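You operate a simulated robot arm through the tools that you are given. There is no shell and no other tool.

The job below is to be done with a simulated two-armed robot. You get a single attempt, and the scene is never put back.

JOB
Load the blue cartridge into the grease pump and prime it.
Fine: clamp it, open the yellow pump knob, pump till grease shows, shut the knob.
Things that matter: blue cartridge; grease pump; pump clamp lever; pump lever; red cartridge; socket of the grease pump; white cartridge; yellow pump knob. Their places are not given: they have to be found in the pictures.

Only the result counts: the job must be done as asked and must still hold three seconds after the hand-in. Knocking over, shifting, dropping, spilling or breaking anything else fails it.

ROBOT AND FRAMES
Two 7-joint arms with fingered hands on one trunk that stands fixed in place. Base frame: the origin is at the foot of the trunk, x ahead of it, y to its left, z up. Units: m, rad, N and s.
The left shoulder is at [0.06, 0.138, 0.922], the right one opposite. With the tool pointing down near the work surface each hand reaches from about 0.4 to 0.92 m from the base axis, measured 20 degrees to its own side. Payload 4 kg a hand.
Tool frame (each hand has its own): the origin (TCP) lies between the finger pads and is the grasp point; the fingertips stand 0.036 m ahead of it; z points along the fingers, y is the line along which they close. The gripper opens to 0.12 m; its body begins 0.042 m behind the TCP. The gripper is a hand of 5 fingers: y runs from the thumb to the fingers, the wrist lies at [-0.015, -0.109, -0.2] in the tool frame, and closing takes about 1.5 s.
Orientation is that of the tool frame in the base frame, as a unit quaternion [x, y, z, w]. With the fingers straight down and the wrist toward the robot, the tool's x, y and z point along [0, 1, 0], [1, 0, 0] and [0, 0, -1] of the base frame.

CONTROLS
- The arms move only by the tool apply_moves. It takes "left_plan", "right_plan" or both (then of equal length, played together; a hand with none holds still); each is a list of rows, each a list of 6 numbers: the shift along the base's x, y, z in m, then the turn, a rotation vector about the base's x, y, z in rad. In form: [[x, y, z, ax, ay, az], ...]. A call has 1 to 20 rows; each row is the pose to reach, as a shift and turn from the pose commanded when the call began. "left_fingers" and "right_fingers" are, for a hand that has rows, the opening, from 0 (shut) to 1 (fully open), set as the call begins (left out, the last holds). Rows are played at 5 a second. More than 0.05 m and 0.15 rad between two rows, or a gripper value outside its range, and nothing of the call is played. Where a pose cannot be reached the arm comes as near as it can. A force on the tool above 60 N (or 10 N above the force at the start of the call, whichever is more), or a blocked arm, ends the call early, and 0.2 s more pass. The fingers move at their own pace (about 0.153 m/s each) and stop on an object; they squeeze with about 26 N. The grip force told is the motor's: it shows also when the fingers shut on nothing. Time passes only in rows, and 0.2 s behind the last, so rows that repeat a pose let the fingers close. The reply holds the time, the measured pose of the TCP, the force on the tool along the base axes, the opening and the grip force, in the units named above and with some noise, with the torque about the TCP (base axes, N m) and any sound that the robot's microphone picked up.
- Cameras (640 x 400 px; columns grow to the right, rows downward): "scene" is now at [0.0557, 0.0465, 1.5632]; the picture's right is [0.50, -0.86, 0.00], its down [-0.53, -0.31, -0.79] and it looks along [0.68, 0.40, -0.62] (base axes); focal length 313 px, centre (320, 200). "left" rides on the left gripper at [-0.07, -0.079, -0.131] in its tool frame; the picture's right is [-0.79, -0.29, 0.55], its down [0.55, -0.74, 0.40] and it looks along [0.29, 0.61, 0.74] (tool axes); focal length 222 px, centre (320, 200). "right" rides on the right gripper at [0.069, -0.079, -0.131] in its tool frame; the picture's right is [-0.78, 0.29, -0.55], its down [-0.55, -0.73, 0.40] and it looks along [-0.29, 0.61, 0.74] (tool axes); focal length 222 px, centre (320, 200).
- capture(camera): a new picture of that camera. The clock stands still meanwhile.
- slide_trunk(by): slides the trunk up (or, below 0, down) by that many m; the arms and the scene camera ride with it, the base frame stays. It gives what a move gives, with no picture.
- move_fingers(index, middle, ring, little, thumb_bend, thumb_turn, hand): sets how far each is bent, from 0 (flat) to 100 (curled in); at 30 the hand is open as for a grip, at 70 the pads meet at the TCP. One left out holds its place. A second passes; each finger stops where it meets its share of the squeeze, and holds until it gets a number again. A gripper value or a shape takes the hand back. It gives what a move gives, with no picture; readings hold the bend of each and the force on index, middle, ring, little, thumb and palm. thumb_turn goes from beside the hand (0) to across from the fingers (100), as for a grip.
- set_grasp(shape, hand): the hand has 5 fingers and takes this shape, open, in about a second: jaw (thumb against the fingers, like two jaws); tri (thumb and two fingers); tip (a fingertip pinch); poke (one finger out to press); point (the index stretched); flat (the hand flat); cup (the hand cupped); fist (a fist). The gripper value then closes the fingers along that shape, each until it touches; the sizes above hold for jaw. It gives what a move gives, with no picture.
- pan_tilt(pan, tilt): turns the head with the scene camera to pan (to the left, within 1.501 rad either way) and tilt (down, from -0.506 to 1.204), counted from straight ahead of the robot. It gives what a move gives.
- probe_pixels(camera, pixels): for up to 12 pixels [column, row] of the newest picture of that camera ("zoom" is the newest enlarged one), the place [x, y, z] in the base frame of the surface seen there, good to about 0.002 m, but the place of the scene camera against the robot may be out by one fixed shift of up to 0.018 m in any direction. The clock stands still meanwhile.
- inspect(camera, box): a new picture of the part [left, top, right, bottom] of that camera's present view, enlarged. The clock stands still meanwhile.
- close_job(): hands the job in; it is judged then, once.

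Open the grippers and draw the arms clear of the work before you hand the job in, unless the task says otherwise.

The tools are called after "Emit:" by a JSON object that holds its "api" and its "payload". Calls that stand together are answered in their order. apply_moves: Moves the arms, as the interface text tells. Its arguments: {"type":"object","properties":{"left_plan":{"type":"array","items":{"type":"array","items":{"type":"number"}}},"left_fingers":{"type":"number"},"right_plan":{"type":"array","items":{"type":"array","items":{"type":"number"}}},"right_fingers":{"type":"number"}},"required":[]} The other tools are called the same way: slide_trunk (by) moves the trunk up or down; set_grasp (shape, hand) gives the hand a shape; move_fingers (index, middle, ring, little, thumb_bend, thumb_turn, hand) moves the fingers one by one; pan_tilt (pan, tilt) turns the head that bears the scene camera; capture (camera) takes a picture; probe_pixels (camera, pixels) gives the place of the surface under pixels of a picture; inspect (camera, box) takes an enlarged picture of a part of a camera's view; close_job () hands the job in.

At the start:

```text
clock: 0.0
left_tcp_pos: [0.2921, 0.3918, 1.3594]
left_tcp_rot: [0.707, 0.707, 0.0, -0.001]
left_force: [0.4, 0.5, 0.4]
left_torque: [0.0, 0.01, 0.01]
left_grip_width: 0.1199
left_finger_force: 0.0
left_shape: jaw
left_bend: [30.0, 30.0, 30.0, 30.0, 30.0, 97.0]
left_finger forces: [0.0, 0.0, 0.0, 0.1, 0.1, 0.0]
right_tcp_pos: [0.4795, 0.0882, 1.3117]
right_tcp_rot: [0.707, 0.707, 0.0, 0.0]
right_force: [-0.2, 0.6, -0.5]
right_torque: [0.01, -0.01, -0.01]
right_grip_width: 0.1197
right_finger_force: 0.1
right_shape: jaw
right_bend: [30.0, 30.0, 30.0, 30.0, 30.0, 97.0]
right_finger forces: [0.0, 0.1, 0.0, 0.0, 0.0, 0.0]
trunk travel left (down, up): [-0.5, 0.09]
head pan, tilt (commanded): [0.529, 0.665]
```

scene: 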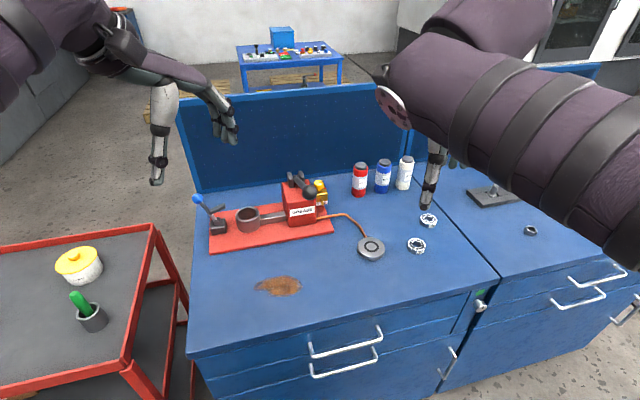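
right: 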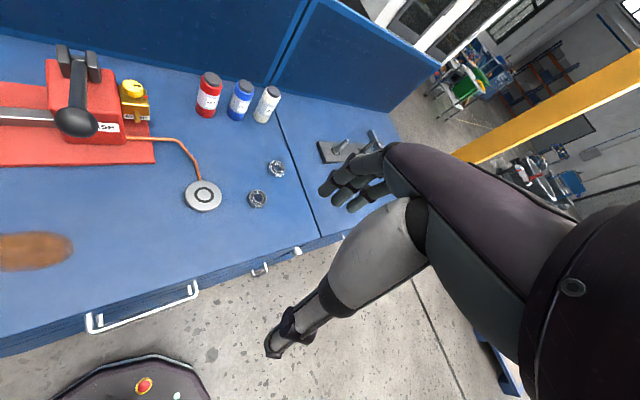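
left: 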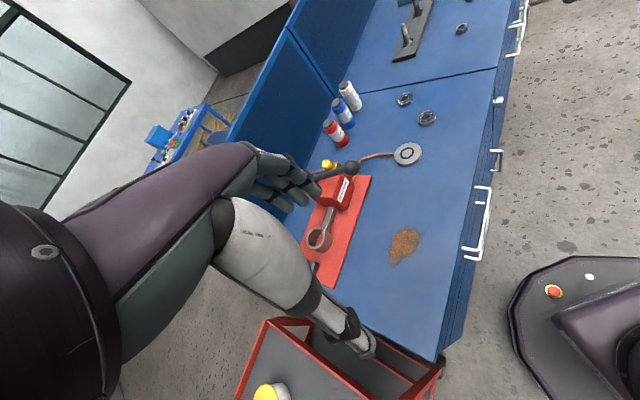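

The scene picture shows the red pump at about (270,215), with cartridges at (360,180), (383,177) and (404,173). I'll enlarge the pump and the cartridges.

Emit:
{"api": "inspect", "payload": {"camera": "scene", "box": [180, 150, 340, 250]}}

Emit:
{"api": "inspect", "payload": {"camera": "scene", "box": [300, 140, 460, 260]}}

Emit:
{"api": "inspect", "payload": {"camera": "right", "box": [0, 30, 240, 180]}}

```text
4.00 times, centred on (260, 200) of scene
```

zoom: 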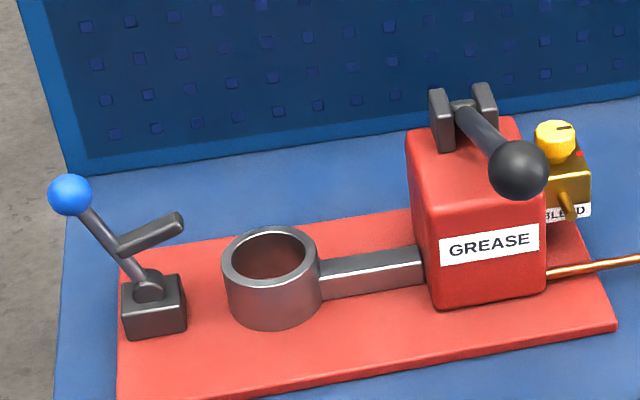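

```text
3.33 times, centred on (380, 200) of scene
```

zoom: 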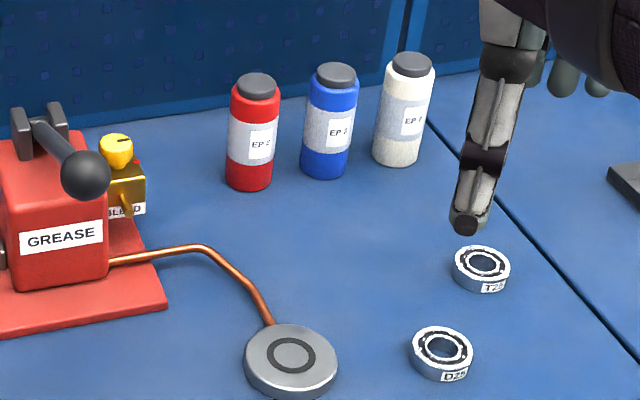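

```text
2.67 times, centred on (120, 105) of right
```

zoom: 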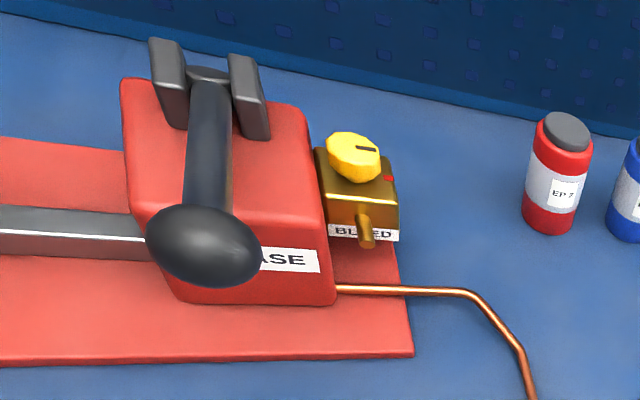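

The pump knob is round and yellow with a black mark, and there is a red mark on the bleed block. I'll probe points in the right camera's zoom and in the scene picture to compare the two frames.

Emit:
{"api": "probe_pixels", "payload": {"camera": "zoom", "pixels": [[355, 150], [367, 149], [388, 178], [364, 230], [205, 240], [205, 75], [567, 130], [555, 195], [340, 155], [410, 355], [110, 225], [375, 150]]}}

Emit:
{"api": "probe_pixels", "payload": {"camera": "right", "pixels": [[210, 79], [243, 86], [271, 92], [240, 105], [204, 192], [277, 168], [257, 198], [132, 87], [75, 120], [208, 98]]}}

Emit:
{"api": "probe_pixels", "payload": {"camera": "scene", "pixels": [[361, 164], [384, 160], [405, 158], [383, 180], [371, 244], [319, 185], [309, 192], [197, 199], [247, 215], [248, 209], [218, 225], [235, 212]]}}

```text
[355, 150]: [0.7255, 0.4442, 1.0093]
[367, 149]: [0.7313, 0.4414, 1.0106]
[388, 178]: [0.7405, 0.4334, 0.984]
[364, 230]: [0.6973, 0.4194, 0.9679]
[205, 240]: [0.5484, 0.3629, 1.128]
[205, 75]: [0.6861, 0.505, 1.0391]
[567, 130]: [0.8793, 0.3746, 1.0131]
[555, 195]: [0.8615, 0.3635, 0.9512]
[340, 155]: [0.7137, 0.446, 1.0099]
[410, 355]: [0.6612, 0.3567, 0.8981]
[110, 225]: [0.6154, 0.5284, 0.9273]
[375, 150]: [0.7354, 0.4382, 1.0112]
```

```text
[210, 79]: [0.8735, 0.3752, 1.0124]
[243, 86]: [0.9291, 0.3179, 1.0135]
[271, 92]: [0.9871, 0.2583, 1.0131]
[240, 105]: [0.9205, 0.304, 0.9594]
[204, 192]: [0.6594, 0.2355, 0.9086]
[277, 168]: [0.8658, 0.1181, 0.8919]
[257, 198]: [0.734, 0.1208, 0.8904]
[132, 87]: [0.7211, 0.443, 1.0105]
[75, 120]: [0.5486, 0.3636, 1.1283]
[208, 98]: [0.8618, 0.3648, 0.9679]
```

```text
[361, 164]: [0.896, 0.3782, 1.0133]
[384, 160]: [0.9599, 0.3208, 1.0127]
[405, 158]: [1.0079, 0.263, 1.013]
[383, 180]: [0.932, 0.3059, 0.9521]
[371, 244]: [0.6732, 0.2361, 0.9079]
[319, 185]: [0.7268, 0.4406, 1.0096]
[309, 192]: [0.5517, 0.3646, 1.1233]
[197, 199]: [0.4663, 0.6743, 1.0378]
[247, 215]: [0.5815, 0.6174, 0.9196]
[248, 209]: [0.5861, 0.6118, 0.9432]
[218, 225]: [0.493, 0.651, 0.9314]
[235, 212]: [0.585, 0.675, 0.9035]
```

Knob readings nearly agree between cameras (0.7255,0.4442 against 0.7268,0.4406). Next I'll zoom the left wrist camera onto the pump and the cartridges, because its frame is fixed to the robot.

Emit:
{"api": "inspect", "payload": {"camera": "left", "box": [260, 140, 420, 290]}}

Emit:
{"api": "inspect", "payload": {"camera": "left", "box": [300, 70, 400, 150]}}

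Emit:
{"api": "inspect", "payload": {"camera": "right", "box": [180, 60, 300, 135]}}

```text
2.67 times, centred on (340, 215) of left
```

zoom: 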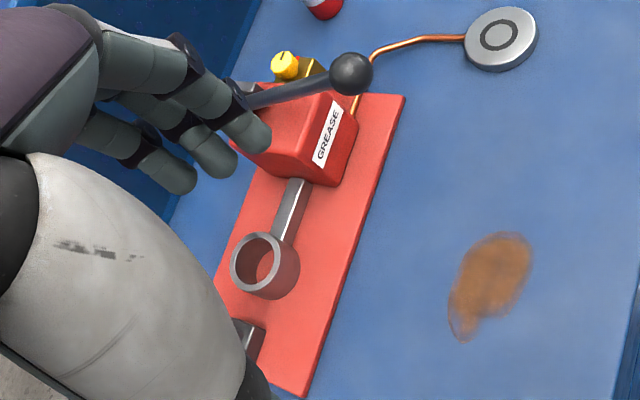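

```text
5.00 times, centred on (350, 110) of left
```

zoom: 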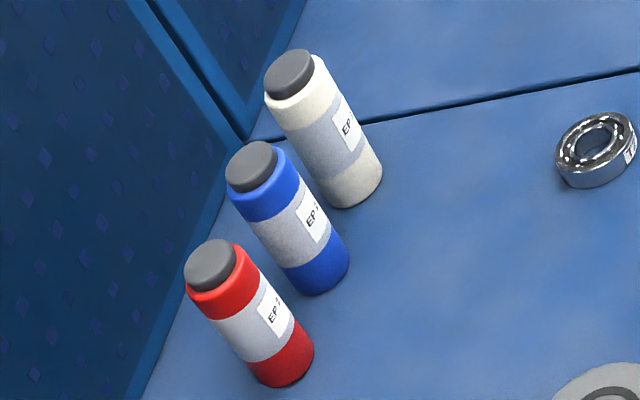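

```text
5.33 times, centred on (240, 98) of right
```

zoom: 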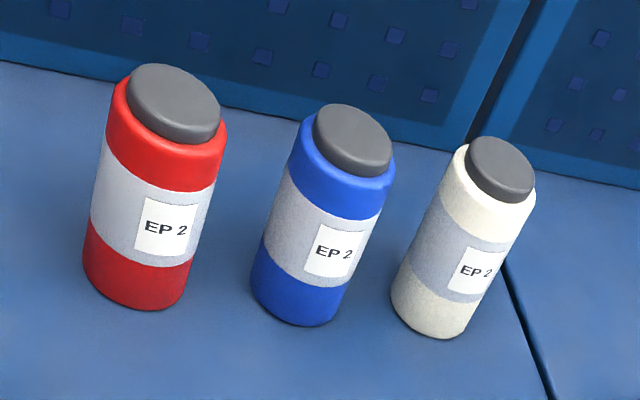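

The newest zoom (right camera) shows blue's cap centred near (353,138), with red to its left and white to its right. I'll probe the cap rims, the body edges and the nearby bench and wall.

Emit:
{"api": "probe_pixels", "payload": {"camera": "zoom", "pixels": [[353, 135], [318, 120], [386, 155], [362, 108], [340, 165], [291, 285], [345, 295], [172, 95], [500, 165], [300, 180], [388, 200], [320, 345]]}}

Emit:
{"api": "probe_pixels", "payload": {"camera": "right", "pixels": [[245, 83], [233, 60], [250, 68], [200, 140], [120, 190], [228, 118], [243, 121], [256, 122]]}}

Emit:
{"api": "inspect", "payload": {"camera": "left", "box": [300, 70, 400, 150]}}

Emit:
{"api": "probe_pixels", "payload": {"camera": "zoom", "pixels": [[252, 165], [229, 175], [276, 155], [250, 143], [255, 188], [210, 262], [289, 72], [320, 292], [290, 275], [345, 250], [240, 215], [300, 190]]}}

```text
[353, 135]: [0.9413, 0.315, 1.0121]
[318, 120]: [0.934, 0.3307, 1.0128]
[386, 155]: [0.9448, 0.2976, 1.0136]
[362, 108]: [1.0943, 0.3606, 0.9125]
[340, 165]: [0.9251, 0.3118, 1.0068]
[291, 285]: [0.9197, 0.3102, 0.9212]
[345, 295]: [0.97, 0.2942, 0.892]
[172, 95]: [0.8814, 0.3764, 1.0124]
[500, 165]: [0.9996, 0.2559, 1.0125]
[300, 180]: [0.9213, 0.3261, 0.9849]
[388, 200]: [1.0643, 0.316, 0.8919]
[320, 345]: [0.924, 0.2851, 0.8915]
```

```text
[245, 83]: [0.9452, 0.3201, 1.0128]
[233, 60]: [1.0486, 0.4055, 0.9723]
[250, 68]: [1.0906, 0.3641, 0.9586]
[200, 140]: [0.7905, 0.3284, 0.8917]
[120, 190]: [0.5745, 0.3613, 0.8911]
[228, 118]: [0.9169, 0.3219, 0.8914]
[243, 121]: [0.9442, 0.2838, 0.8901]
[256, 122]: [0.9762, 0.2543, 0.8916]
```

```text
5.00 times, centred on (350, 110) of left
```

zoom: 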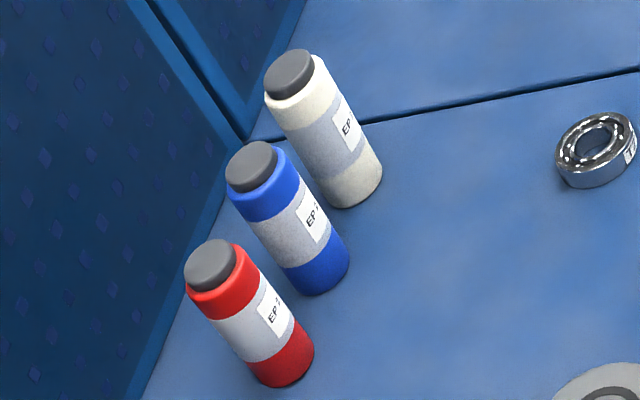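

```text
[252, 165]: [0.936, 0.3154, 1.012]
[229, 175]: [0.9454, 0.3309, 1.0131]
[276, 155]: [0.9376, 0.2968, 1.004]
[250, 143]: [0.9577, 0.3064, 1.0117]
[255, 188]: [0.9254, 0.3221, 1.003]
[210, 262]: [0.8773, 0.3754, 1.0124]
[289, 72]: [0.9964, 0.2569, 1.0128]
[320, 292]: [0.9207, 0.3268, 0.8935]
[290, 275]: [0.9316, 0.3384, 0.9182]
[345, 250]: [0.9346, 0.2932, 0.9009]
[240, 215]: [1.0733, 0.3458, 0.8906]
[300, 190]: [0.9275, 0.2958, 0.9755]
```

Blue's cap centre is about (0.941, 0.315, 1.0125), the bench is at z≈0.891, and the row runs at 45° parallel to the back wall. I'll zoom in on the clamp lever and socket, then on the knob.

Emit:
{"api": "inspect", "payload": {"camera": "scene", "box": [290, 165, 340, 215]}}

Emit:
{"api": "inspect", "payload": {"camera": "scene", "box": [185, 185, 265, 240]}}

Emit:
{"api": "probe_pixels", "payload": {"camera": "zoom", "pixels": [[100, 100], [150, 170], [180, 215], [200, 180], [280, 130], [215, 285], [180, 330], [245, 330], [350, 210], [540, 205], [445, 130], [440, 300]]}}

```text
8.00 times, centred on (315, 190) of scene
```

zoom: 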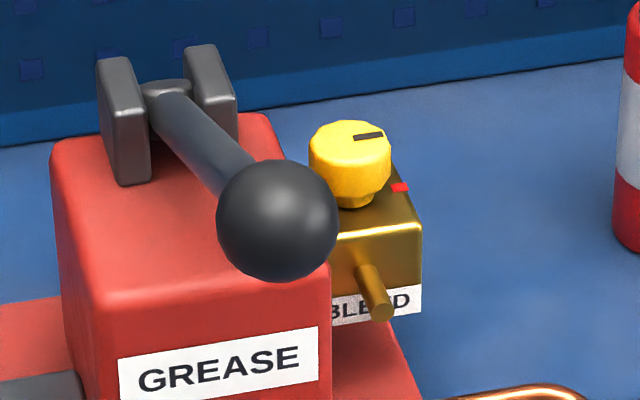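

```text
7.27 times, centred on (225, 212) of scene
```

zoom: 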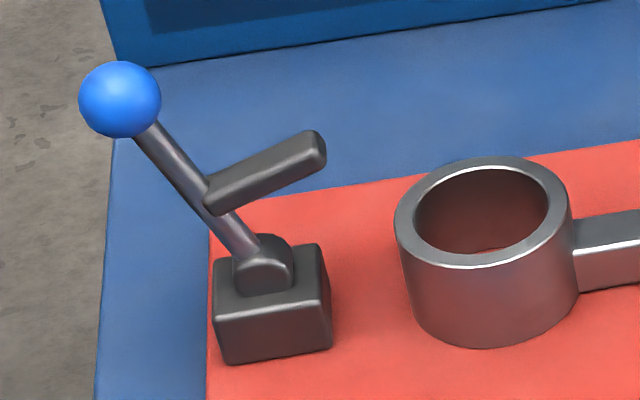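

```text
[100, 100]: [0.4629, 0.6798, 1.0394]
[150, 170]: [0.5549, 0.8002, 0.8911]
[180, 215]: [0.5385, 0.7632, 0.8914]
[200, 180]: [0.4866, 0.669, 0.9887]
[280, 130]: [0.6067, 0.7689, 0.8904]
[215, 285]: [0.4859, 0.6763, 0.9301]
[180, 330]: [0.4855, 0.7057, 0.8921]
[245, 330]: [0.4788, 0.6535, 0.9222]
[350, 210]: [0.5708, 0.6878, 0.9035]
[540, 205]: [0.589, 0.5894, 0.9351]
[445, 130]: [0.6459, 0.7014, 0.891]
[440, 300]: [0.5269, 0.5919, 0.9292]
```

The clamp lever leans away from the socket, with a press bar attached at mid-length. I'll zoom in on the knob from both cameras and on the socket rim.

Emit:
{"api": "inspect", "payload": {"camera": "right", "box": [115, 70, 160, 125]}}

Emit:
{"api": "probe_pixels", "payload": {"camera": "zoom", "pixels": [[320, 100], [330, 125], [300, 140], [260, 120], [360, 115], [400, 170], [380, 200], [340, 320], [320, 250], [230, 150], [330, 170], [300, 80]]}}

Emit:
{"api": "inspect", "payload": {"camera": "scene", "box": [225, 195, 275, 235]}}

Emit:
{"api": "probe_pixels", "payload": {"camera": "zoom", "pixels": [[100, 100], [240, 90], [200, 150], [180, 80]]}}

```text
7.27 times, centred on (138, 98) of right
```

zoom: 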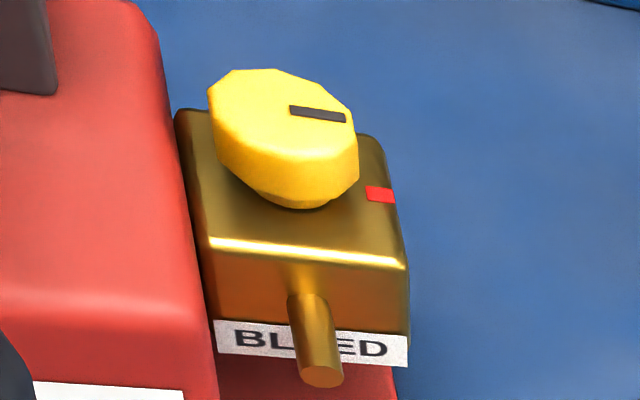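

```text
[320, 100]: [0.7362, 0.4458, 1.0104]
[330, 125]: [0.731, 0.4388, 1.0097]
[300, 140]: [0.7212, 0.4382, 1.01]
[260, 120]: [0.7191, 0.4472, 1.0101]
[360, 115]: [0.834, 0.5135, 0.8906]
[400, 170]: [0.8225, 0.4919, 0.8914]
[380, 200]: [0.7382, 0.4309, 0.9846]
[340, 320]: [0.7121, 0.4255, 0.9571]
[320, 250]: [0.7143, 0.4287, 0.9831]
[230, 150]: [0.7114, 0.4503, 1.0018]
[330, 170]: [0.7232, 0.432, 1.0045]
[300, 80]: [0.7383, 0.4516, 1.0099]
```

```text
10.00 times, centred on (250, 215) of scene
```

zoom: 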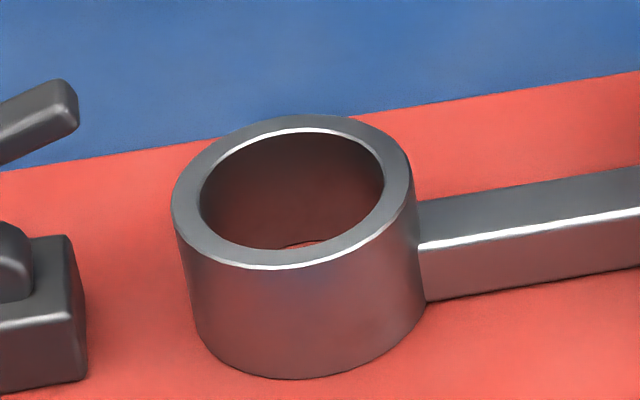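

```text
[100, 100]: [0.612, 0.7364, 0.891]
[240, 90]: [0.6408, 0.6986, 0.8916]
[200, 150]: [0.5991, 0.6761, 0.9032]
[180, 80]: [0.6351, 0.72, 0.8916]
```

The knob's black mark points along (+x,−y), in line with the red tick, so that looks like the shut position. I'll move the right arm aside and bring the left hand high over the cartridges, yawed toward 45°, to test its reach.

Emit:
{"api": "apply_moves", "payload": {"left_plan": [[0.045, -0.005, -0.003, 0, 0, 0.06], [0.09, -0.01, -0.006, 0, 0, 0.12], [0.135, -0.015, -0.009, 0, 0, 0.18], [0.18, -0.02, -0.012, 0, 0, 0.24], [0.225, -0.025, -0.015, 0, 0, 0.3], [0.27, -0.03, -0.018, 0, 0, 0.36], [0.315, -0.035, -0.021, 0, 0, 0.42], [0.36, -0.04, -0.024, 0, 0, 0.48], [0.405, -0.045, -0.027, 0, 0, 0.54], [0.45, -0.05, -0.03, 0, 0, 0.6]], "right_plan": [[0.0, -0.03, 0, 0, 0, 0], [0.0, -0.06, 0, 0, 0, 0], [0.0, -0.09, 0, 0, 0, 0], [0.0, -0.12, 0, 0, 0, 0], [0.0, -0.15, 0, 0, 0, 0], [0.0, -0.18, 0, 0, 0, 0], [0.0, -0.21, 0, 0, 0, 0], [0.0, -0.24, 0, 0, 0, 0], [0.0, -0.27, 0, 0, 0, 0], [0.0, -0.3, 0, 0, 0, 0]]}}

Emit:
{"api": "capture", "payload": {"camera": "scene"}}

Emit:
{"api": "capture", "payload": {"camera": "left"}}

Emit:
{"api": "capture", "payload": {"camera": "right"}}

```text
clock: 2.2
left_tcp_pos: [0.7119, 0.3433, 1.3199]
left_tcp_rot: [0.473, 0.881, 0.001, 0.001]
left_force: [-0.7, 0.5, 0.5]
left_torque: [-0.04, -0.04, -0.02]
left_grip_width: 0.1197
left_finger_force: 0.0
left_shape: jaw
left_bend: [30.0, 30.0, 30.0, 30.0, 30.0, 97.0]
left_finger forces: [0.0, 0.1, 0.1, 0.1, 0.0, 0.1]
left hand out of reach, approached as far as the arm can: row 10
right_tcp_pos: [0.4782, -0.2105, 1.315]
right_tcp_rot: [0.707, 0.708, 0.0, 0.001]
right_force: [-1.6, 0.0, 0.1]
right_torque: [-0.01, -0.05, -0.03]
right_grip_width: 0.1197
right_finger_force: 0.0
right_shape: jaw
right_bend: [30.0, 30.0, 30.0, 30.0, 30.0, 97.0]
right_finger forces: [0.1, 0.1, 0.0, 0.0, 0.1, 0.1]
trunk travel left (down, up): [-0.5, 0.09]
head pan, tilt (commanded): [0.529, 0.665]
```

```text
taken
```

scene: 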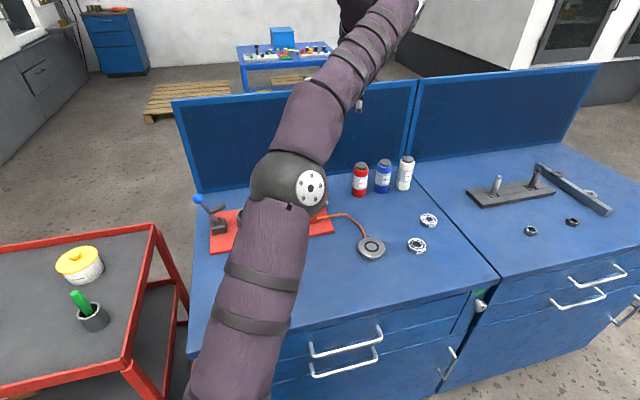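

```text
taken
```

left: 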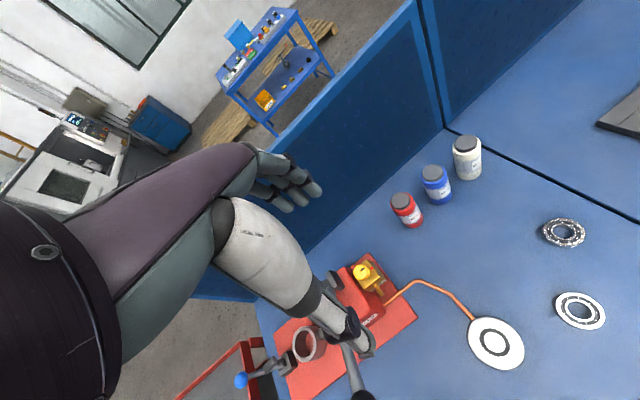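

```text
taken
```

right: 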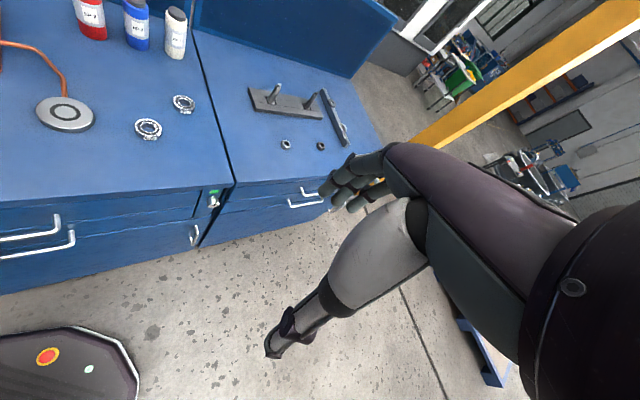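

The left hand ran out of reach at this height, but the left picture shows the socket at (308,343) and the clamp ball at (241,380) in the robot-fixed frame. I'll zoom there for exact places.

Emit:
{"api": "inspect", "payload": {"camera": "left", "box": [220, 300, 340, 400]}}

Emit:
{"api": "probe_pixels", "payload": {"camera": "zoom", "pixels": [[85, 320], [85, 300], [230, 310], [170, 330], [300, 220], [350, 120], [400, 150], [410, 210], [350, 250], [300, 150], [270, 250], [200, 320]]}}

Emit:
{"api": "inspect", "payload": {"camera": "left", "box": [380, 120, 500, 240]}}

Emit:
{"api": "probe_pixels", "payload": {"camera": "zoom", "pixels": [[283, 165], [255, 165], [312, 165], [283, 150], [285, 180], [255, 200], [340, 200], [300, 260], [110, 265], [405, 75], [330, 260], [250, 235]]}}

```text
4.00 times, centred on (280, 350) of left
```

zoom: 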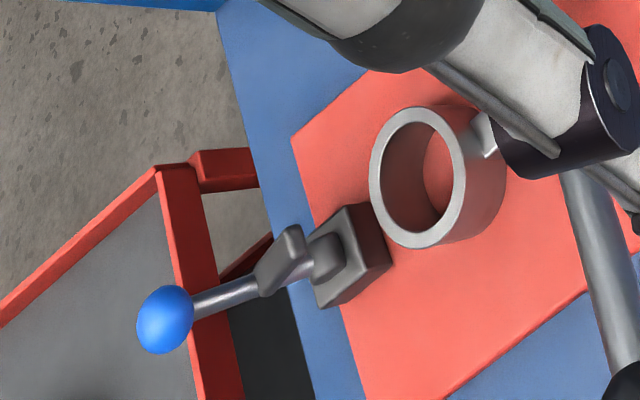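

```text
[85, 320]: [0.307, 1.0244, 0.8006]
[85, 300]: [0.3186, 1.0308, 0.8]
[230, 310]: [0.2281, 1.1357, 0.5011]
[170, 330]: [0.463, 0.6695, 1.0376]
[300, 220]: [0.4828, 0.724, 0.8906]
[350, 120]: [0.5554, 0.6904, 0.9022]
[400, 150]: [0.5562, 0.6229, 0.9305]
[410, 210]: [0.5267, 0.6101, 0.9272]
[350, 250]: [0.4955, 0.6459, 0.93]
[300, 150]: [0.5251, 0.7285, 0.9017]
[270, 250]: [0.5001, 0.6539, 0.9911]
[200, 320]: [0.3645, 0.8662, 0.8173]
```

```text
3.33 times, centred on (440, 180) of left
```

zoom: 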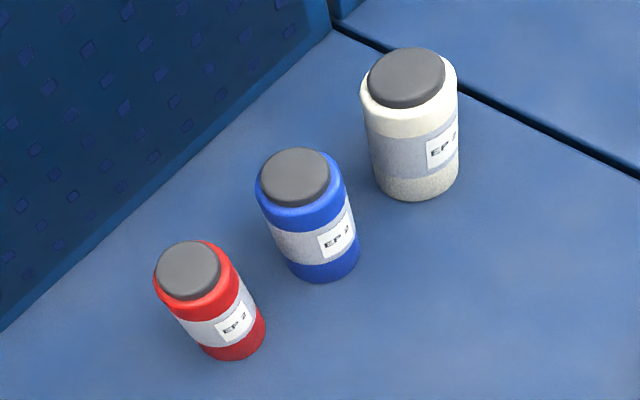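

```text
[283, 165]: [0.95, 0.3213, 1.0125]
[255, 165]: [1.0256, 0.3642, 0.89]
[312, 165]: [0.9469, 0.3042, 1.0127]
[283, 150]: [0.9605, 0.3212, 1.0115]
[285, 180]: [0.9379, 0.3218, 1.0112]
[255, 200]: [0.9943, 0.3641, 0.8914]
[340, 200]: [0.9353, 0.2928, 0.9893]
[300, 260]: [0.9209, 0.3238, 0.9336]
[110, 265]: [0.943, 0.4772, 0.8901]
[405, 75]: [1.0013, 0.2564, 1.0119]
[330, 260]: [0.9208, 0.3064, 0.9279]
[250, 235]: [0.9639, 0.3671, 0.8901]
```

Blue's cap centre is refined to about (0.940, 0.314). I'll raise the trunk 0.09 m for more reach at grasp height.

Emit:
{"api": "slide_trunk", "payload": {"by": 0.09}}

```text
clock: 3.5
left_tcp_pos: [0.7147, 0.3416, 1.4078]
left_tcp_rot: [0.474, 0.881, 0.001, 0.0]
left_force: [-0.1, -0.1, 0.3]
left_torque: [0.02, 0.0, -0.03]
left_grip_width: 0.1196
left_finger_force: 0.0
left_shape: jaw
left_bend: [30.0, 30.0, 30.0, 30.0, 30.0, 97.0]
left_finger forces: [0.0, 0.0, 0.1, 0.0, 0.0, 0.1]
right_tcp_pos: [0.4804, -0.2104, 1.4032]
right_tcp_rot: [0.707, 0.707, 0.0, 0.0]
right_force: [0.8, 0.7, 0.2]
right_torque: [-0.05, 0.0, -0.01]
right_grip_width: 0.1197
right_finger_force: 0.1
right_shape: jaw
right_bend: [30.0, 30.0, 30.0, 30.0, 30.0, 97.0]
right_finger forces: [0.1, 0.1, 0.0, 0.0, 0.0, 0.0]
trunk travel left (down, up): [-0.59, 0.0]
head pan, tilt (commanded): [0.529, 0.665]
```

The trunk rose and the left TCP is now at (0.715, 0.342, 1.408). I'll descend, moving forward with a slight forward tilt of about 10°, to a stand-off short of the row.

Emit:
{"api": "apply_moves", "payload": {"left_plan": [[0, 0, -0.045, 0.012, -0.018, 0], [0, 0, -0.09, 0.024, -0.036, 0], [0, 0, -0.135, 0.036, -0.055, 0], [0, 0, -0.18, 0.048, -0.073, 0], [0.02, -0.005, -0.22, 0.06, -0.091, 0], [0.05, -0.01, -0.25, 0.072, -0.109, 0], [0.09, -0.015, -0.27, 0.084, -0.127, 0], [0.11, -0.018, -0.28, 0.096, -0.146, 0]]}}

Emit:
{"api": "capture", "payload": {"camera": "scene"}}

Emit:
{"api": "capture", "payload": {"camera": "left"}}

```text
clock: 5.2
left_tcp_pos: [0.825, 0.3258, 1.1281]
left_tcp_rot: [0.471, 0.878, 0.076, 0.042]
left_force: [-0.7, 1.2, -0.1]
left_torque: [0.02, -0.01, 0.02]
left_grip_width: 0.12
left_finger_force: 0.1
left_shape: jaw
left_bend: [30.0, 30.0, 30.0, 30.0, 30.0, 97.0]
left_finger forces: [0.1, 0.0, 0.1, 0.1, 0.0, 0.1]
right_tcp_pos: [0.4817, -0.2106, 1.4034]
right_tcp_rot: [0.706, 0.708, 0.0, 0.0]
right_force: [0.4, -0.8, 0.4]
right_torque: [0.0, 0.02, -0.02]
right_grip_width: 0.1198
right_finger_force: 0.0
right_shape: jaw
right_bend: [30.0, 30.0, 30.0, 30.0, 30.0, 97.0]
right_finger forces: [0.1, 0.0, 0.0, 0.0, 0.0, 0.0]
trunk travel left (down, up): [-0.59, 0.0]
head pan, tilt (commanded): [0.529, 0.665]
```

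```text
taken
```

scene: 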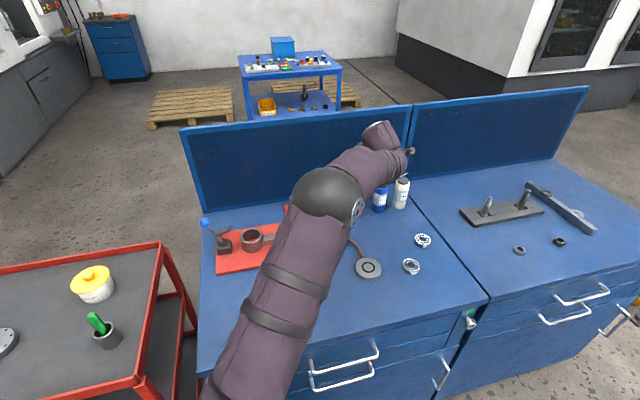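

```text
taken
```

left: 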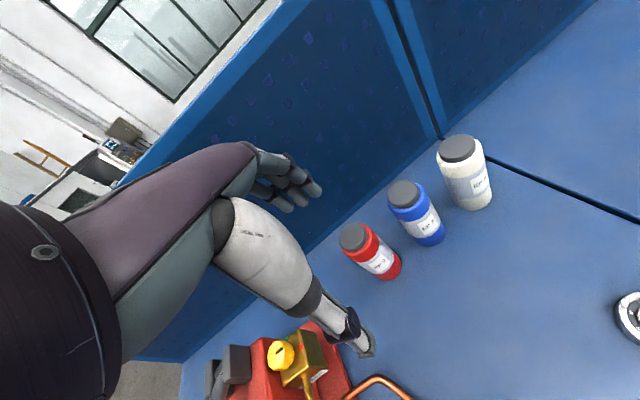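

The pre-position was reached cleanly, with the open hand high and red at (368,250), blue at (410,205) and white at (465,175) in the left view. Next I'll go over blue, keeping the fingertips above the cap height.

Emit:
{"api": "apply_moves", "payload": {"left_plan": [[0.035, -0.003, -0.005, 0, 0, 0], [0.07, -0.007, -0.015, 0, 0, 0], [0.1, -0.01, -0.028, 0, 0, 0], [0.115, -0.012, -0.038, 0, 0, 0], [0.115, -0.012, -0.038, 0, 0, 0]]}}

Emit:
{"api": "capture", "payload": {"camera": "left"}}

Emit:
{"api": "capture", "payload": {"camera": "scene"}}

Emit:
{"api": "capture", "payload": {"camera": "right"}}

```text
clock: 6.5
left_tcp_pos: [0.8953, 0.3187, 1.1074]
left_tcp_rot: [0.471, 0.878, 0.078, 0.04]
left_force: [0.7, -0.4, 0.1]
left_torque: [-0.01, -0.01, 0.01]
left_grip_width: 0.1199
left_finger_force: 0.1
left_shape: jaw
left_bend: [30.0, 30.0, 30.0, 30.0, 30.0, 97.0]
left_finger forces: [0.1, 0.0, 0.1, 0.1, 0.0, 0.0]
left hand out of reach, approached as far as the arm can: row 3, 4, 5
right_tcp_pos: [0.4793, -0.2118, 1.4029]
right_tcp_rot: [0.707, 0.708, 0.0, 0.0]
right_force: [-0.9, 0.1, -0.2]
right_torque: [-0.02, -0.02, 0.01]
right_grip_width: 0.1197
right_finger_force: 0.1
right_shape: jaw
right_bend: [30.0, 30.0, 30.0, 30.0, 30.0, 97.0]
right_finger forces: [0.0, 0.1, 0.1, 0.0, 0.0, 0.0]
trunk travel left (down, up): [-0.59, 0.0]
head pan, tilt (commanded): [0.529, 0.665]
```

```text
taken
```

left: 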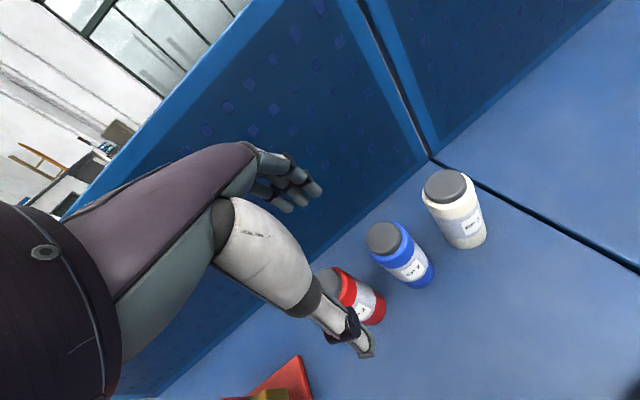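

```text
taken
```

scene: 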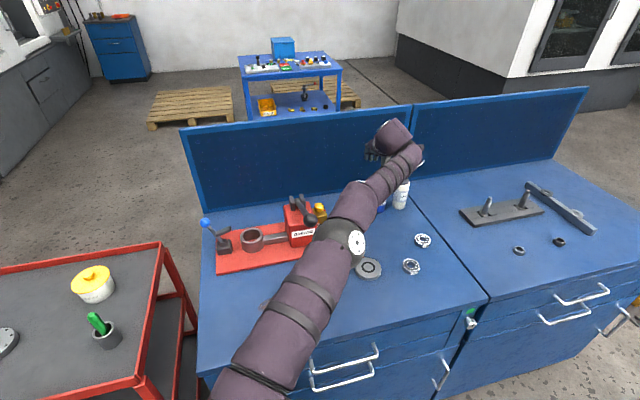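

```text
taken
```

right: 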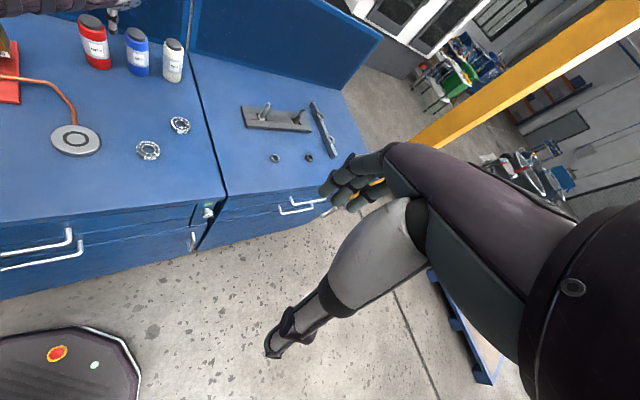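

The left hand stopped at (0.895, 0.319, 1.107), at its reach limit, so it needs more forward tilt and less yaw to get over blue. I'll zoom in on the hand to see how the fingers are spread before choosing the tilt.

Emit:
{"api": "inspect", "payload": {"camera": "left", "box": [220, 130, 440, 370]}}

Emit:
{"api": "probe_pixels", "payload": {"camera": "left", "pixels": [[318, 188], [304, 197], [290, 205], [275, 200], [366, 350], [345, 320], [300, 295], [280, 160]]}}

```text
1.67 times, centred on (330, 250) of left
```

zoom: 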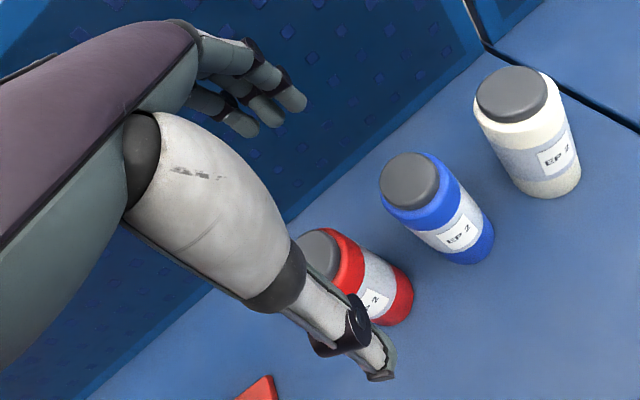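

```text
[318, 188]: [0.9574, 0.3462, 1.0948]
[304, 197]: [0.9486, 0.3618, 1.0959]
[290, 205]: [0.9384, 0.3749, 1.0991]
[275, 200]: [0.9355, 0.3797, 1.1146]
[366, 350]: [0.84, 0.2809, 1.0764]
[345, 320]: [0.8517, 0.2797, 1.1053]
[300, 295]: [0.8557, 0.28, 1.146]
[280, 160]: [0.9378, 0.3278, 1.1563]
```

The fingertips sit at about x = −0.01 to +0.04 in the tool frame and the thumb is opposite, so a 20° yaw with a 20° tilt clears red and white. I'll reorient and move over blue at TCP z≈1.065.

Emit:
{"api": "apply_moves", "payload": {"left_plan": [[0, 0, 0, 0.0263, -0.0523, -0.0785], [0.01, -0.001, 0, 0.0527, -0.1047, -0.157], [0.025, -0.003, -0.01, 0.079, -0.157, -0.2356], [0.04, -0.0045, -0.025, 0.079, -0.157, -0.2356], [0.0447, -0.0047, -0.04, 0.079, -0.157, -0.2356], [0.0447, -0.0047, -0.04, 0.079, -0.157, -0.2356]]}}

Emit:
{"api": "capture", "payload": {"camera": "left"}}

Emit:
{"api": "capture", "payload": {"camera": "scene"}}

Emit:
{"api": "inspect", "payload": {"camera": "right", "box": [40, 0, 240, 110]}}

```text
clock: 7.8
left_tcp_pos: [0.938, 0.3089, 1.0652]
left_tcp_rot: [0.565, 0.806, 0.144, 0.1]
left_force: [-0.1, 0.7, -0.9]
left_torque: [0.0, -0.02, -0.02]
left_grip_width: 0.1199
left_finger_force: 0.1
left_shape: jaw
left_bend: [30.0, 30.0, 30.0, 30.0, 30.0, 97.0]
left_finger forces: [0.1, 0.0, 0.1, 0.0, 0.0, 0.0]
right_tcp_pos: [0.4803, -0.2108, 1.404]
right_tcp_rot: [0.706, 0.708, 0.0, 0.0]
right_force: [-0.1, -0.5, 0.0]
right_torque: [0.02, 0.03, -0.01]
right_grip_width: 0.1198
right_finger_force: 0.1
right_shape: jaw
right_bend: [30.0, 30.0, 30.0, 30.0, 30.0, 97.0]
right_finger forces: [0.0, 0.1, 0.0, 0.1, 0.0, 0.0]
trunk travel left (down, up): [-0.59, 0.0]
head pan, tilt (commanded): [0.529, 0.665]
```

```text
taken
```

left: 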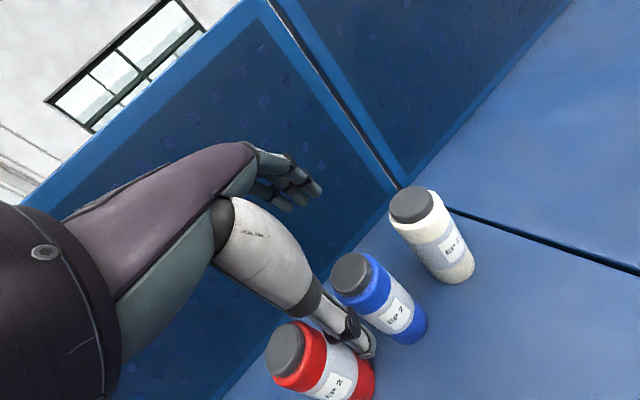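

```text
taken
```

scene: 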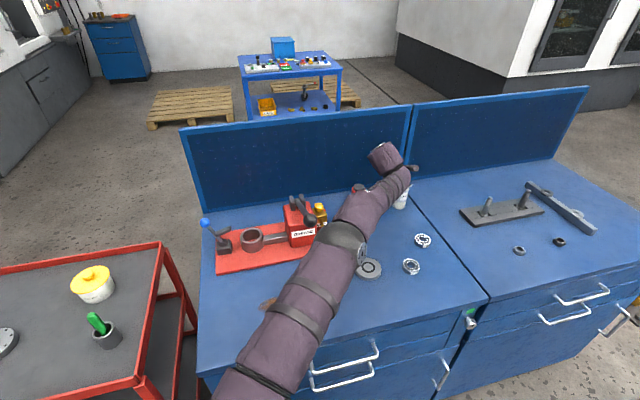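

```text
3.20 times, centred on (140, 55) of right
```

zoom: 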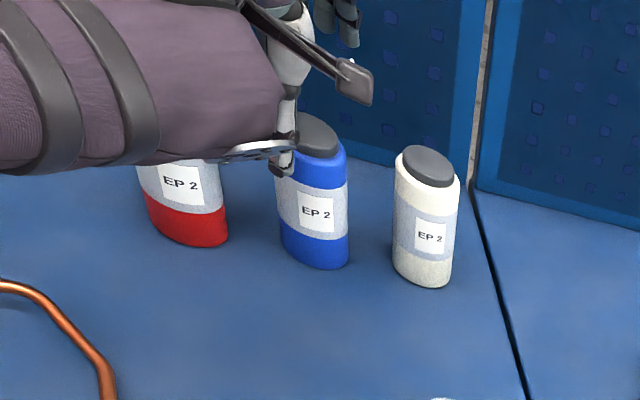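

The hand is now over blue, with the thumb on its near side and the cap at (350,275) in the left view. I'll probe the blue and neighbour caps again from this close view to refine the offset.

Emit:
{"api": "inspect", "payload": {"camera": "left", "box": [260, 230, 440, 400]}}

Emit:
{"api": "probe_pixels", "payload": {"camera": "left", "pixels": [[350, 272], [340, 265], [365, 270], [350, 255], [345, 290], [370, 275], [288, 350], [410, 203], [390, 330], [415, 310]]}}

```text
2.35 times, centred on (350, 315) of left
```

zoom: 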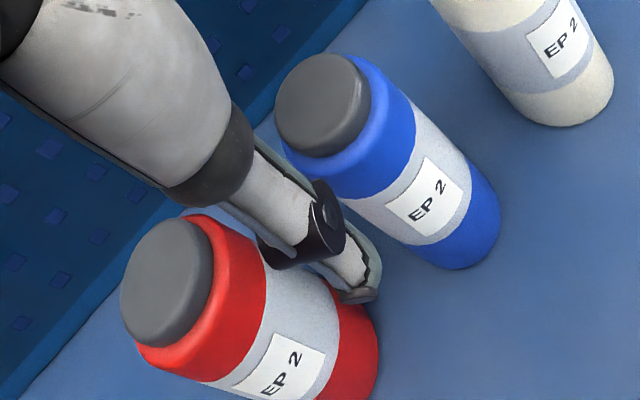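

```text
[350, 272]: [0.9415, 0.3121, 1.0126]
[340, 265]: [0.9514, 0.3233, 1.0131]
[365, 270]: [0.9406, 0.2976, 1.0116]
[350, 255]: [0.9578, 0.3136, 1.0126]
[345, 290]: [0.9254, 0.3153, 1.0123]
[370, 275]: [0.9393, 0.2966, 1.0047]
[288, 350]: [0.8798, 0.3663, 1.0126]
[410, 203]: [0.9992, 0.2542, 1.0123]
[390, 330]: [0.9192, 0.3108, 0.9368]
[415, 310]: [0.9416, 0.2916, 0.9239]
```

Blue's cap is within about 2.5 mm of the TCP axis, so I'll descend straight down to a TCP z of about 0.984 with the hand open, watching the force.

Emit:
{"api": "apply_moves", "payload": {"left_plan": [[0.001, 0.003, -0.02, 0, 0, 0], [0.001, 0.003, -0.04, 0, 0, 0], [0.001, 0.003, -0.06, 0, 0, 0], [0.001, 0.003, -0.075, 0, 0, 0], [0.001, 0.003, -0.081, 0, 0, 0], [0.001, 0.003, -0.081, 0, 0, 0]]}}

Emit:
{"api": "capture", "payload": {"camera": "left"}}

Emit:
{"api": "inspect", "payload": {"camera": "right", "box": [40, 0, 240, 110]}}

```text
clock: 9.2
left_tcp_pos: [0.94, 0.3126, 0.9868]
left_tcp_rot: [0.565, 0.806, 0.143, 0.1]
left_force: [0.0, -0.3, -0.4]
left_torque: [-0.01, -0.01, 0.01]
left_grip_width: 0.12
left_finger_force: 0.1
left_shape: jaw
left_bend: [30.0, 30.0, 30.0, 30.0, 30.0, 97.0]
left_finger forces: [0.1, 0.0, 0.1, 0.0, 0.0, 0.0]
right_tcp_pos: [0.4808, -0.2114, 1.4038]
right_tcp_rot: [0.707, 0.707, 0.001, 0.0]
right_force: [0.0, -0.1, -0.5]
right_torque: [0.02, -0.01, -0.01]
right_grip_width: 0.1196
right_finger_force: 0.0
right_shape: jaw
right_bend: [30.0, 30.0, 30.0, 30.0, 30.0, 97.0]
right_finger forces: [0.0, 0.0, 0.0, 0.0, 0.1, 0.0]
trunk travel left (down, up): [-0.59, 0.0]
head pan, tilt (commanded): [0.529, 0.665]
```

```text
taken
```

left: 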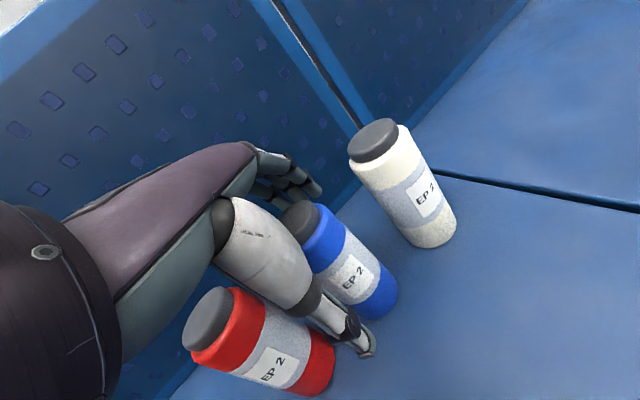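

```text
3.20 times, centred on (140, 55) of right
```

zoom: 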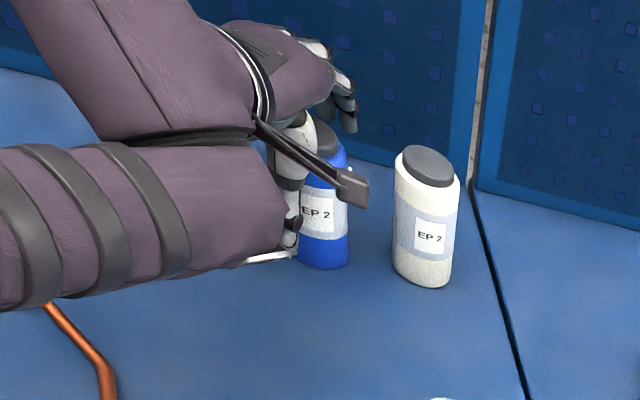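

The hand straddles blue with the thumb on the near side and fingers on the far side, and no contact force shows. I'll close the grip in place.

Emit:
{"api": "apply_moves", "payload": {"left_plan": [[0, 0, 0, 0, 0, 0], [0, 0, 0, 0, 0, 0], [0, 0, 0, 0, 0, 0], [0, 0, 0, 0, 0, 0], [0, 0, 0, 0, 0, 0], [0, 0, 0, 0, 0, 0], [0, 0, 0, 0, 0, 0], [0, 0, 0, 0, 0, 0], [0, 0, 0, 0, 0, 0]], "left_fingers": 0}}

Emit:
{"api": "capture", "payload": {"camera": "left"}}

Emit:
{"api": "inspect", "payload": {"camera": "right", "box": [40, 0, 240, 110]}}

```text
clock: 11.2
left_tcp_pos: [0.9416, 0.3123, 0.9875]
left_tcp_rot: [0.565, 0.806, 0.143, 0.1]
left_force: [0.5, 0.0, -0.2]
left_torque: [-0.01, 0.08, 0.04]
left_grip_width: 0.0474
left_finger_force: 26.4
left_shape: jaw
left_bend: [49.0, 54.0, 57.0, 71.0, 60.0, 100.0]
left_finger forces: [12.7, 6.7, 0.1, 0.1, 20.1, 0.0]
right_tcp_pos: [0.4812, -0.2118, 1.4032]
right_tcp_rot: [0.707, 0.707, 0.001, -0.001]
right_force: [0.5, -0.3, 0.2]
right_torque: [0.02, -0.01, 0.0]
right_grip_width: 0.1199
right_finger_force: 0.1
right_shape: jaw
right_bend: [30.0, 30.0, 30.0, 30.0, 30.0, 97.0]
right_finger forces: [0.0, 0.1, 0.0, 0.1, 0.1, 0.1]
trunk travel left (down, up): [-0.59, 0.0]
head pan, tilt (commanded): [0.529, 0.665]
```

```text
taken
```

left: 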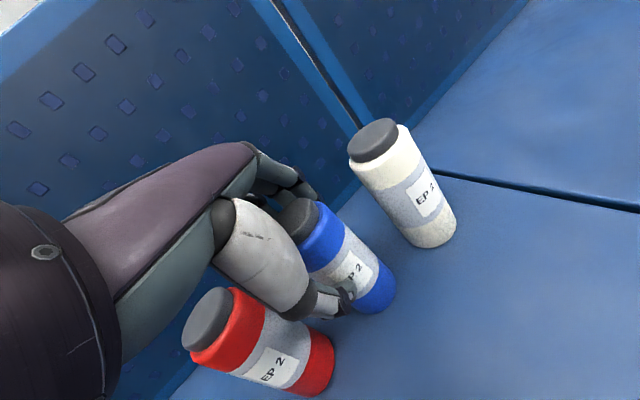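

```text
3.20 times, centred on (140, 55) of right
```

zoom: 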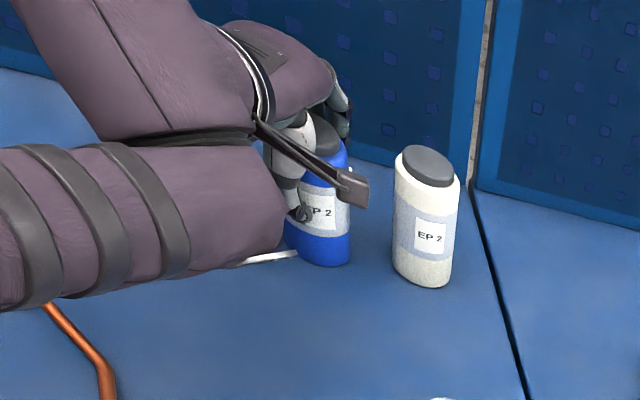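

Index, middle and thumb hold the cartridge (12.7, 6.7 and 20.1 N, width 0.047) and it still looks upright. I'll lift it 2 cm as a test.

Emit:
{"api": "apply_moves", "payload": {"left_plan": [[0, 0, 0.005, 0, 0, 0], [0, 0, 0.01, 0, 0, 0], [0, 0, 0.015, 0, 0, 0], [0, 0, 0.02, 0, 0, 0]]}}

Emit:
{"api": "capture", "payload": {"camera": "left"}}

Emit:
{"api": "inspect", "payload": {"camera": "right", "box": [40, 0, 240, 110]}}

```text
clock: 12.2
left_tcp_pos: [0.9401, 0.3122, 1.0053]
left_tcp_rot: [0.565, 0.806, 0.143, 0.101]
left_force: [0.2, -0.2, -2.1]
left_torque: [-0.02, 0.04, 0.01]
left_grip_width: 0.0473
left_finger_force: 26.3
left_shape: jaw
left_bend: [49.0, 54.0, 57.0, 71.0, 60.0, 100.0]
left_finger forces: [12.7, 6.8, 0.1, 0.0, 19.6, 0.1]
right_tcp_pos: [0.4806, -0.2108, 1.4039]
right_tcp_rot: [0.706, 0.708, 0.0, 0.0]
right_force: [0.4, -0.1, -0.5]
right_torque: [-0.02, -0.01, 0.01]
right_grip_width: 0.1197
right_finger_force: 0.1
right_shape: jaw
right_bend: [30.0, 30.0, 30.0, 30.0, 30.0, 97.0]
right_finger forces: [0.1, 0.0, 0.0, 0.1, 0.0, 0.1]
trunk travel left (down, up): [-0.59, 0.0]
head pan, tilt (commanded): [0.529, 0.665]
```

```text
taken
```

left: 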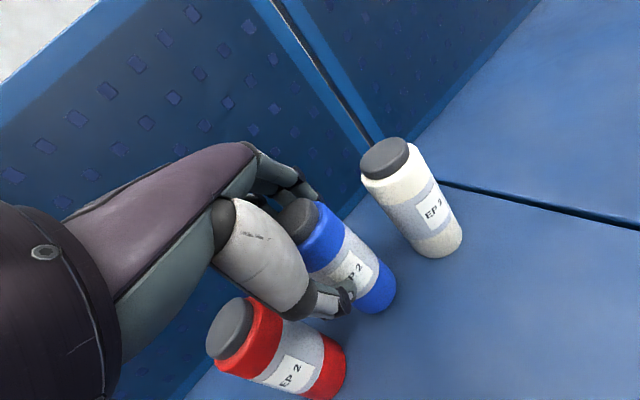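

```text
3.20 times, centred on (140, 55) of right
```

zoom: 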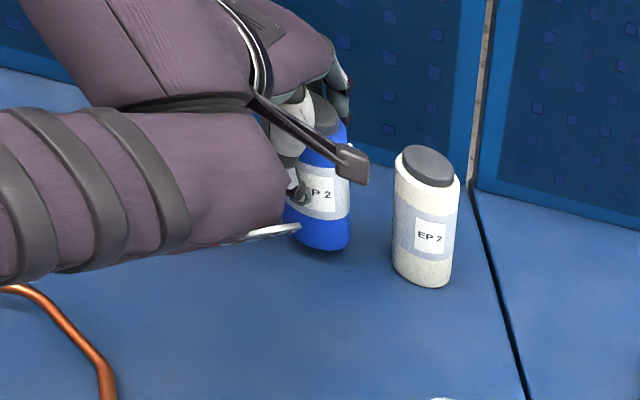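

The cartridge came up cleanly (−2.1 N on the tool) and stays upright in the grip, with red and white untouched. I'll lift it further and retract toward the robot, keeping it vertical.

Emit:
{"api": "apply_moves", "payload": {"left_plan": [[0, 0, 0.02, 0, 0, 0], [0, 0, 0.04, 0, 0, 0], [-0.005, -0.005, 0.055, 0, 0, 0], [-0.02, -0.02, 0.07, 0, 0, 0], [-0.05, -0.03, 0.09, 0, 0, 0], [-0.085, -0.03, 0.115, 0, 0, 0], [-0.12, -0.03, 0.14, 0, 0, 0], [-0.155, -0.03, 0.17, 0, 0, 0], [-0.185, -0.025, 0.2, 0, 0, 0], [-0.21, -0.02, 0.23, 0, 0, 0], [-0.23, -0.015, 0.255, 0, 0, 0]]}}

Emit:
{"api": "capture", "payload": {"camera": "scene"}}

Emit:
{"api": "capture", "payload": {"camera": "left"}}

Emit:
{"api": "capture", "payload": {"camera": "right"}}

```text
clock: 14.7
left_tcp_pos: [0.7131, 0.2965, 1.26]
left_tcp_rot: [0.565, 0.806, 0.143, 0.101]
left_force: [0.6, 0.7, -1.1]
left_torque: [0.01, 0.04, 0.0]
left_grip_width: 0.0472
left_finger_force: 26.3
left_shape: jaw
left_bend: [49.0, 54.0, 58.0, 71.0, 60.0, 100.0]
left_finger forces: [12.6, 6.7, 0.0, 0.1, 19.7, 0.0]
right_tcp_pos: [0.4808, -0.2119, 1.4039]
right_tcp_rot: [0.708, 0.707, 0.0, 0.001]
right_force: [0.2, 0.5, 0.6]
right_torque: [0.0, -0.02, 0.04]
right_grip_width: 0.1198
right_finger_force: 0.1
right_shape: jaw
right_bend: [30.0, 30.0, 30.0, 30.0, 30.0, 97.0]
right_finger forces: [0.0, 0.0, 0.0, 0.0, 0.0, 0.0]
trunk travel left (down, up): [-0.59, 0.0]
head pan, tilt (commanded): [0.529, 0.665]
```

```text
taken
```

scene: 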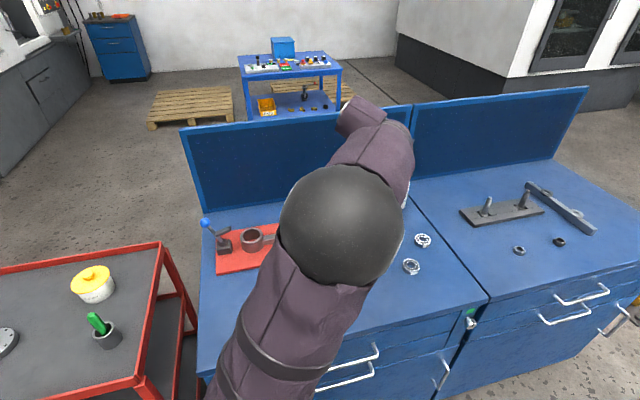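

```text
taken
```

left: 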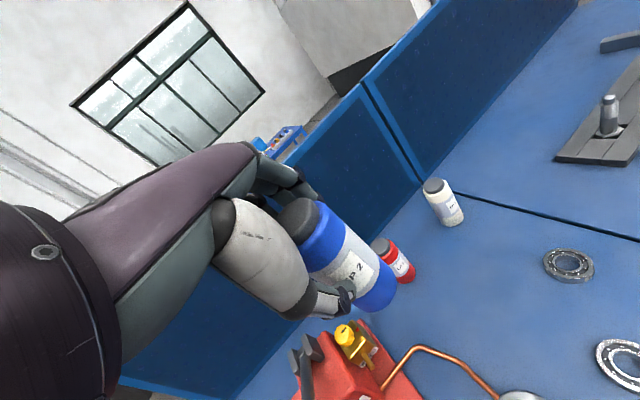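

```text
taken
```

right: 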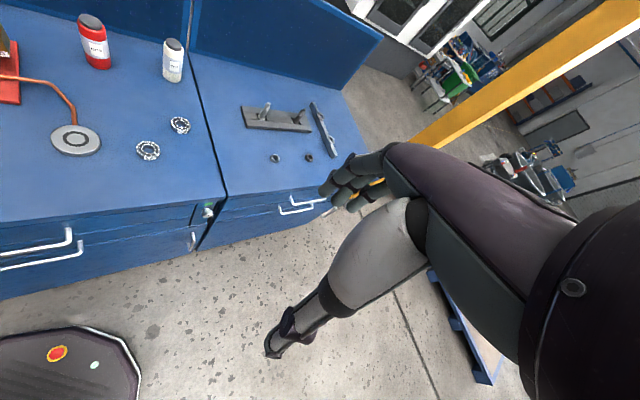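

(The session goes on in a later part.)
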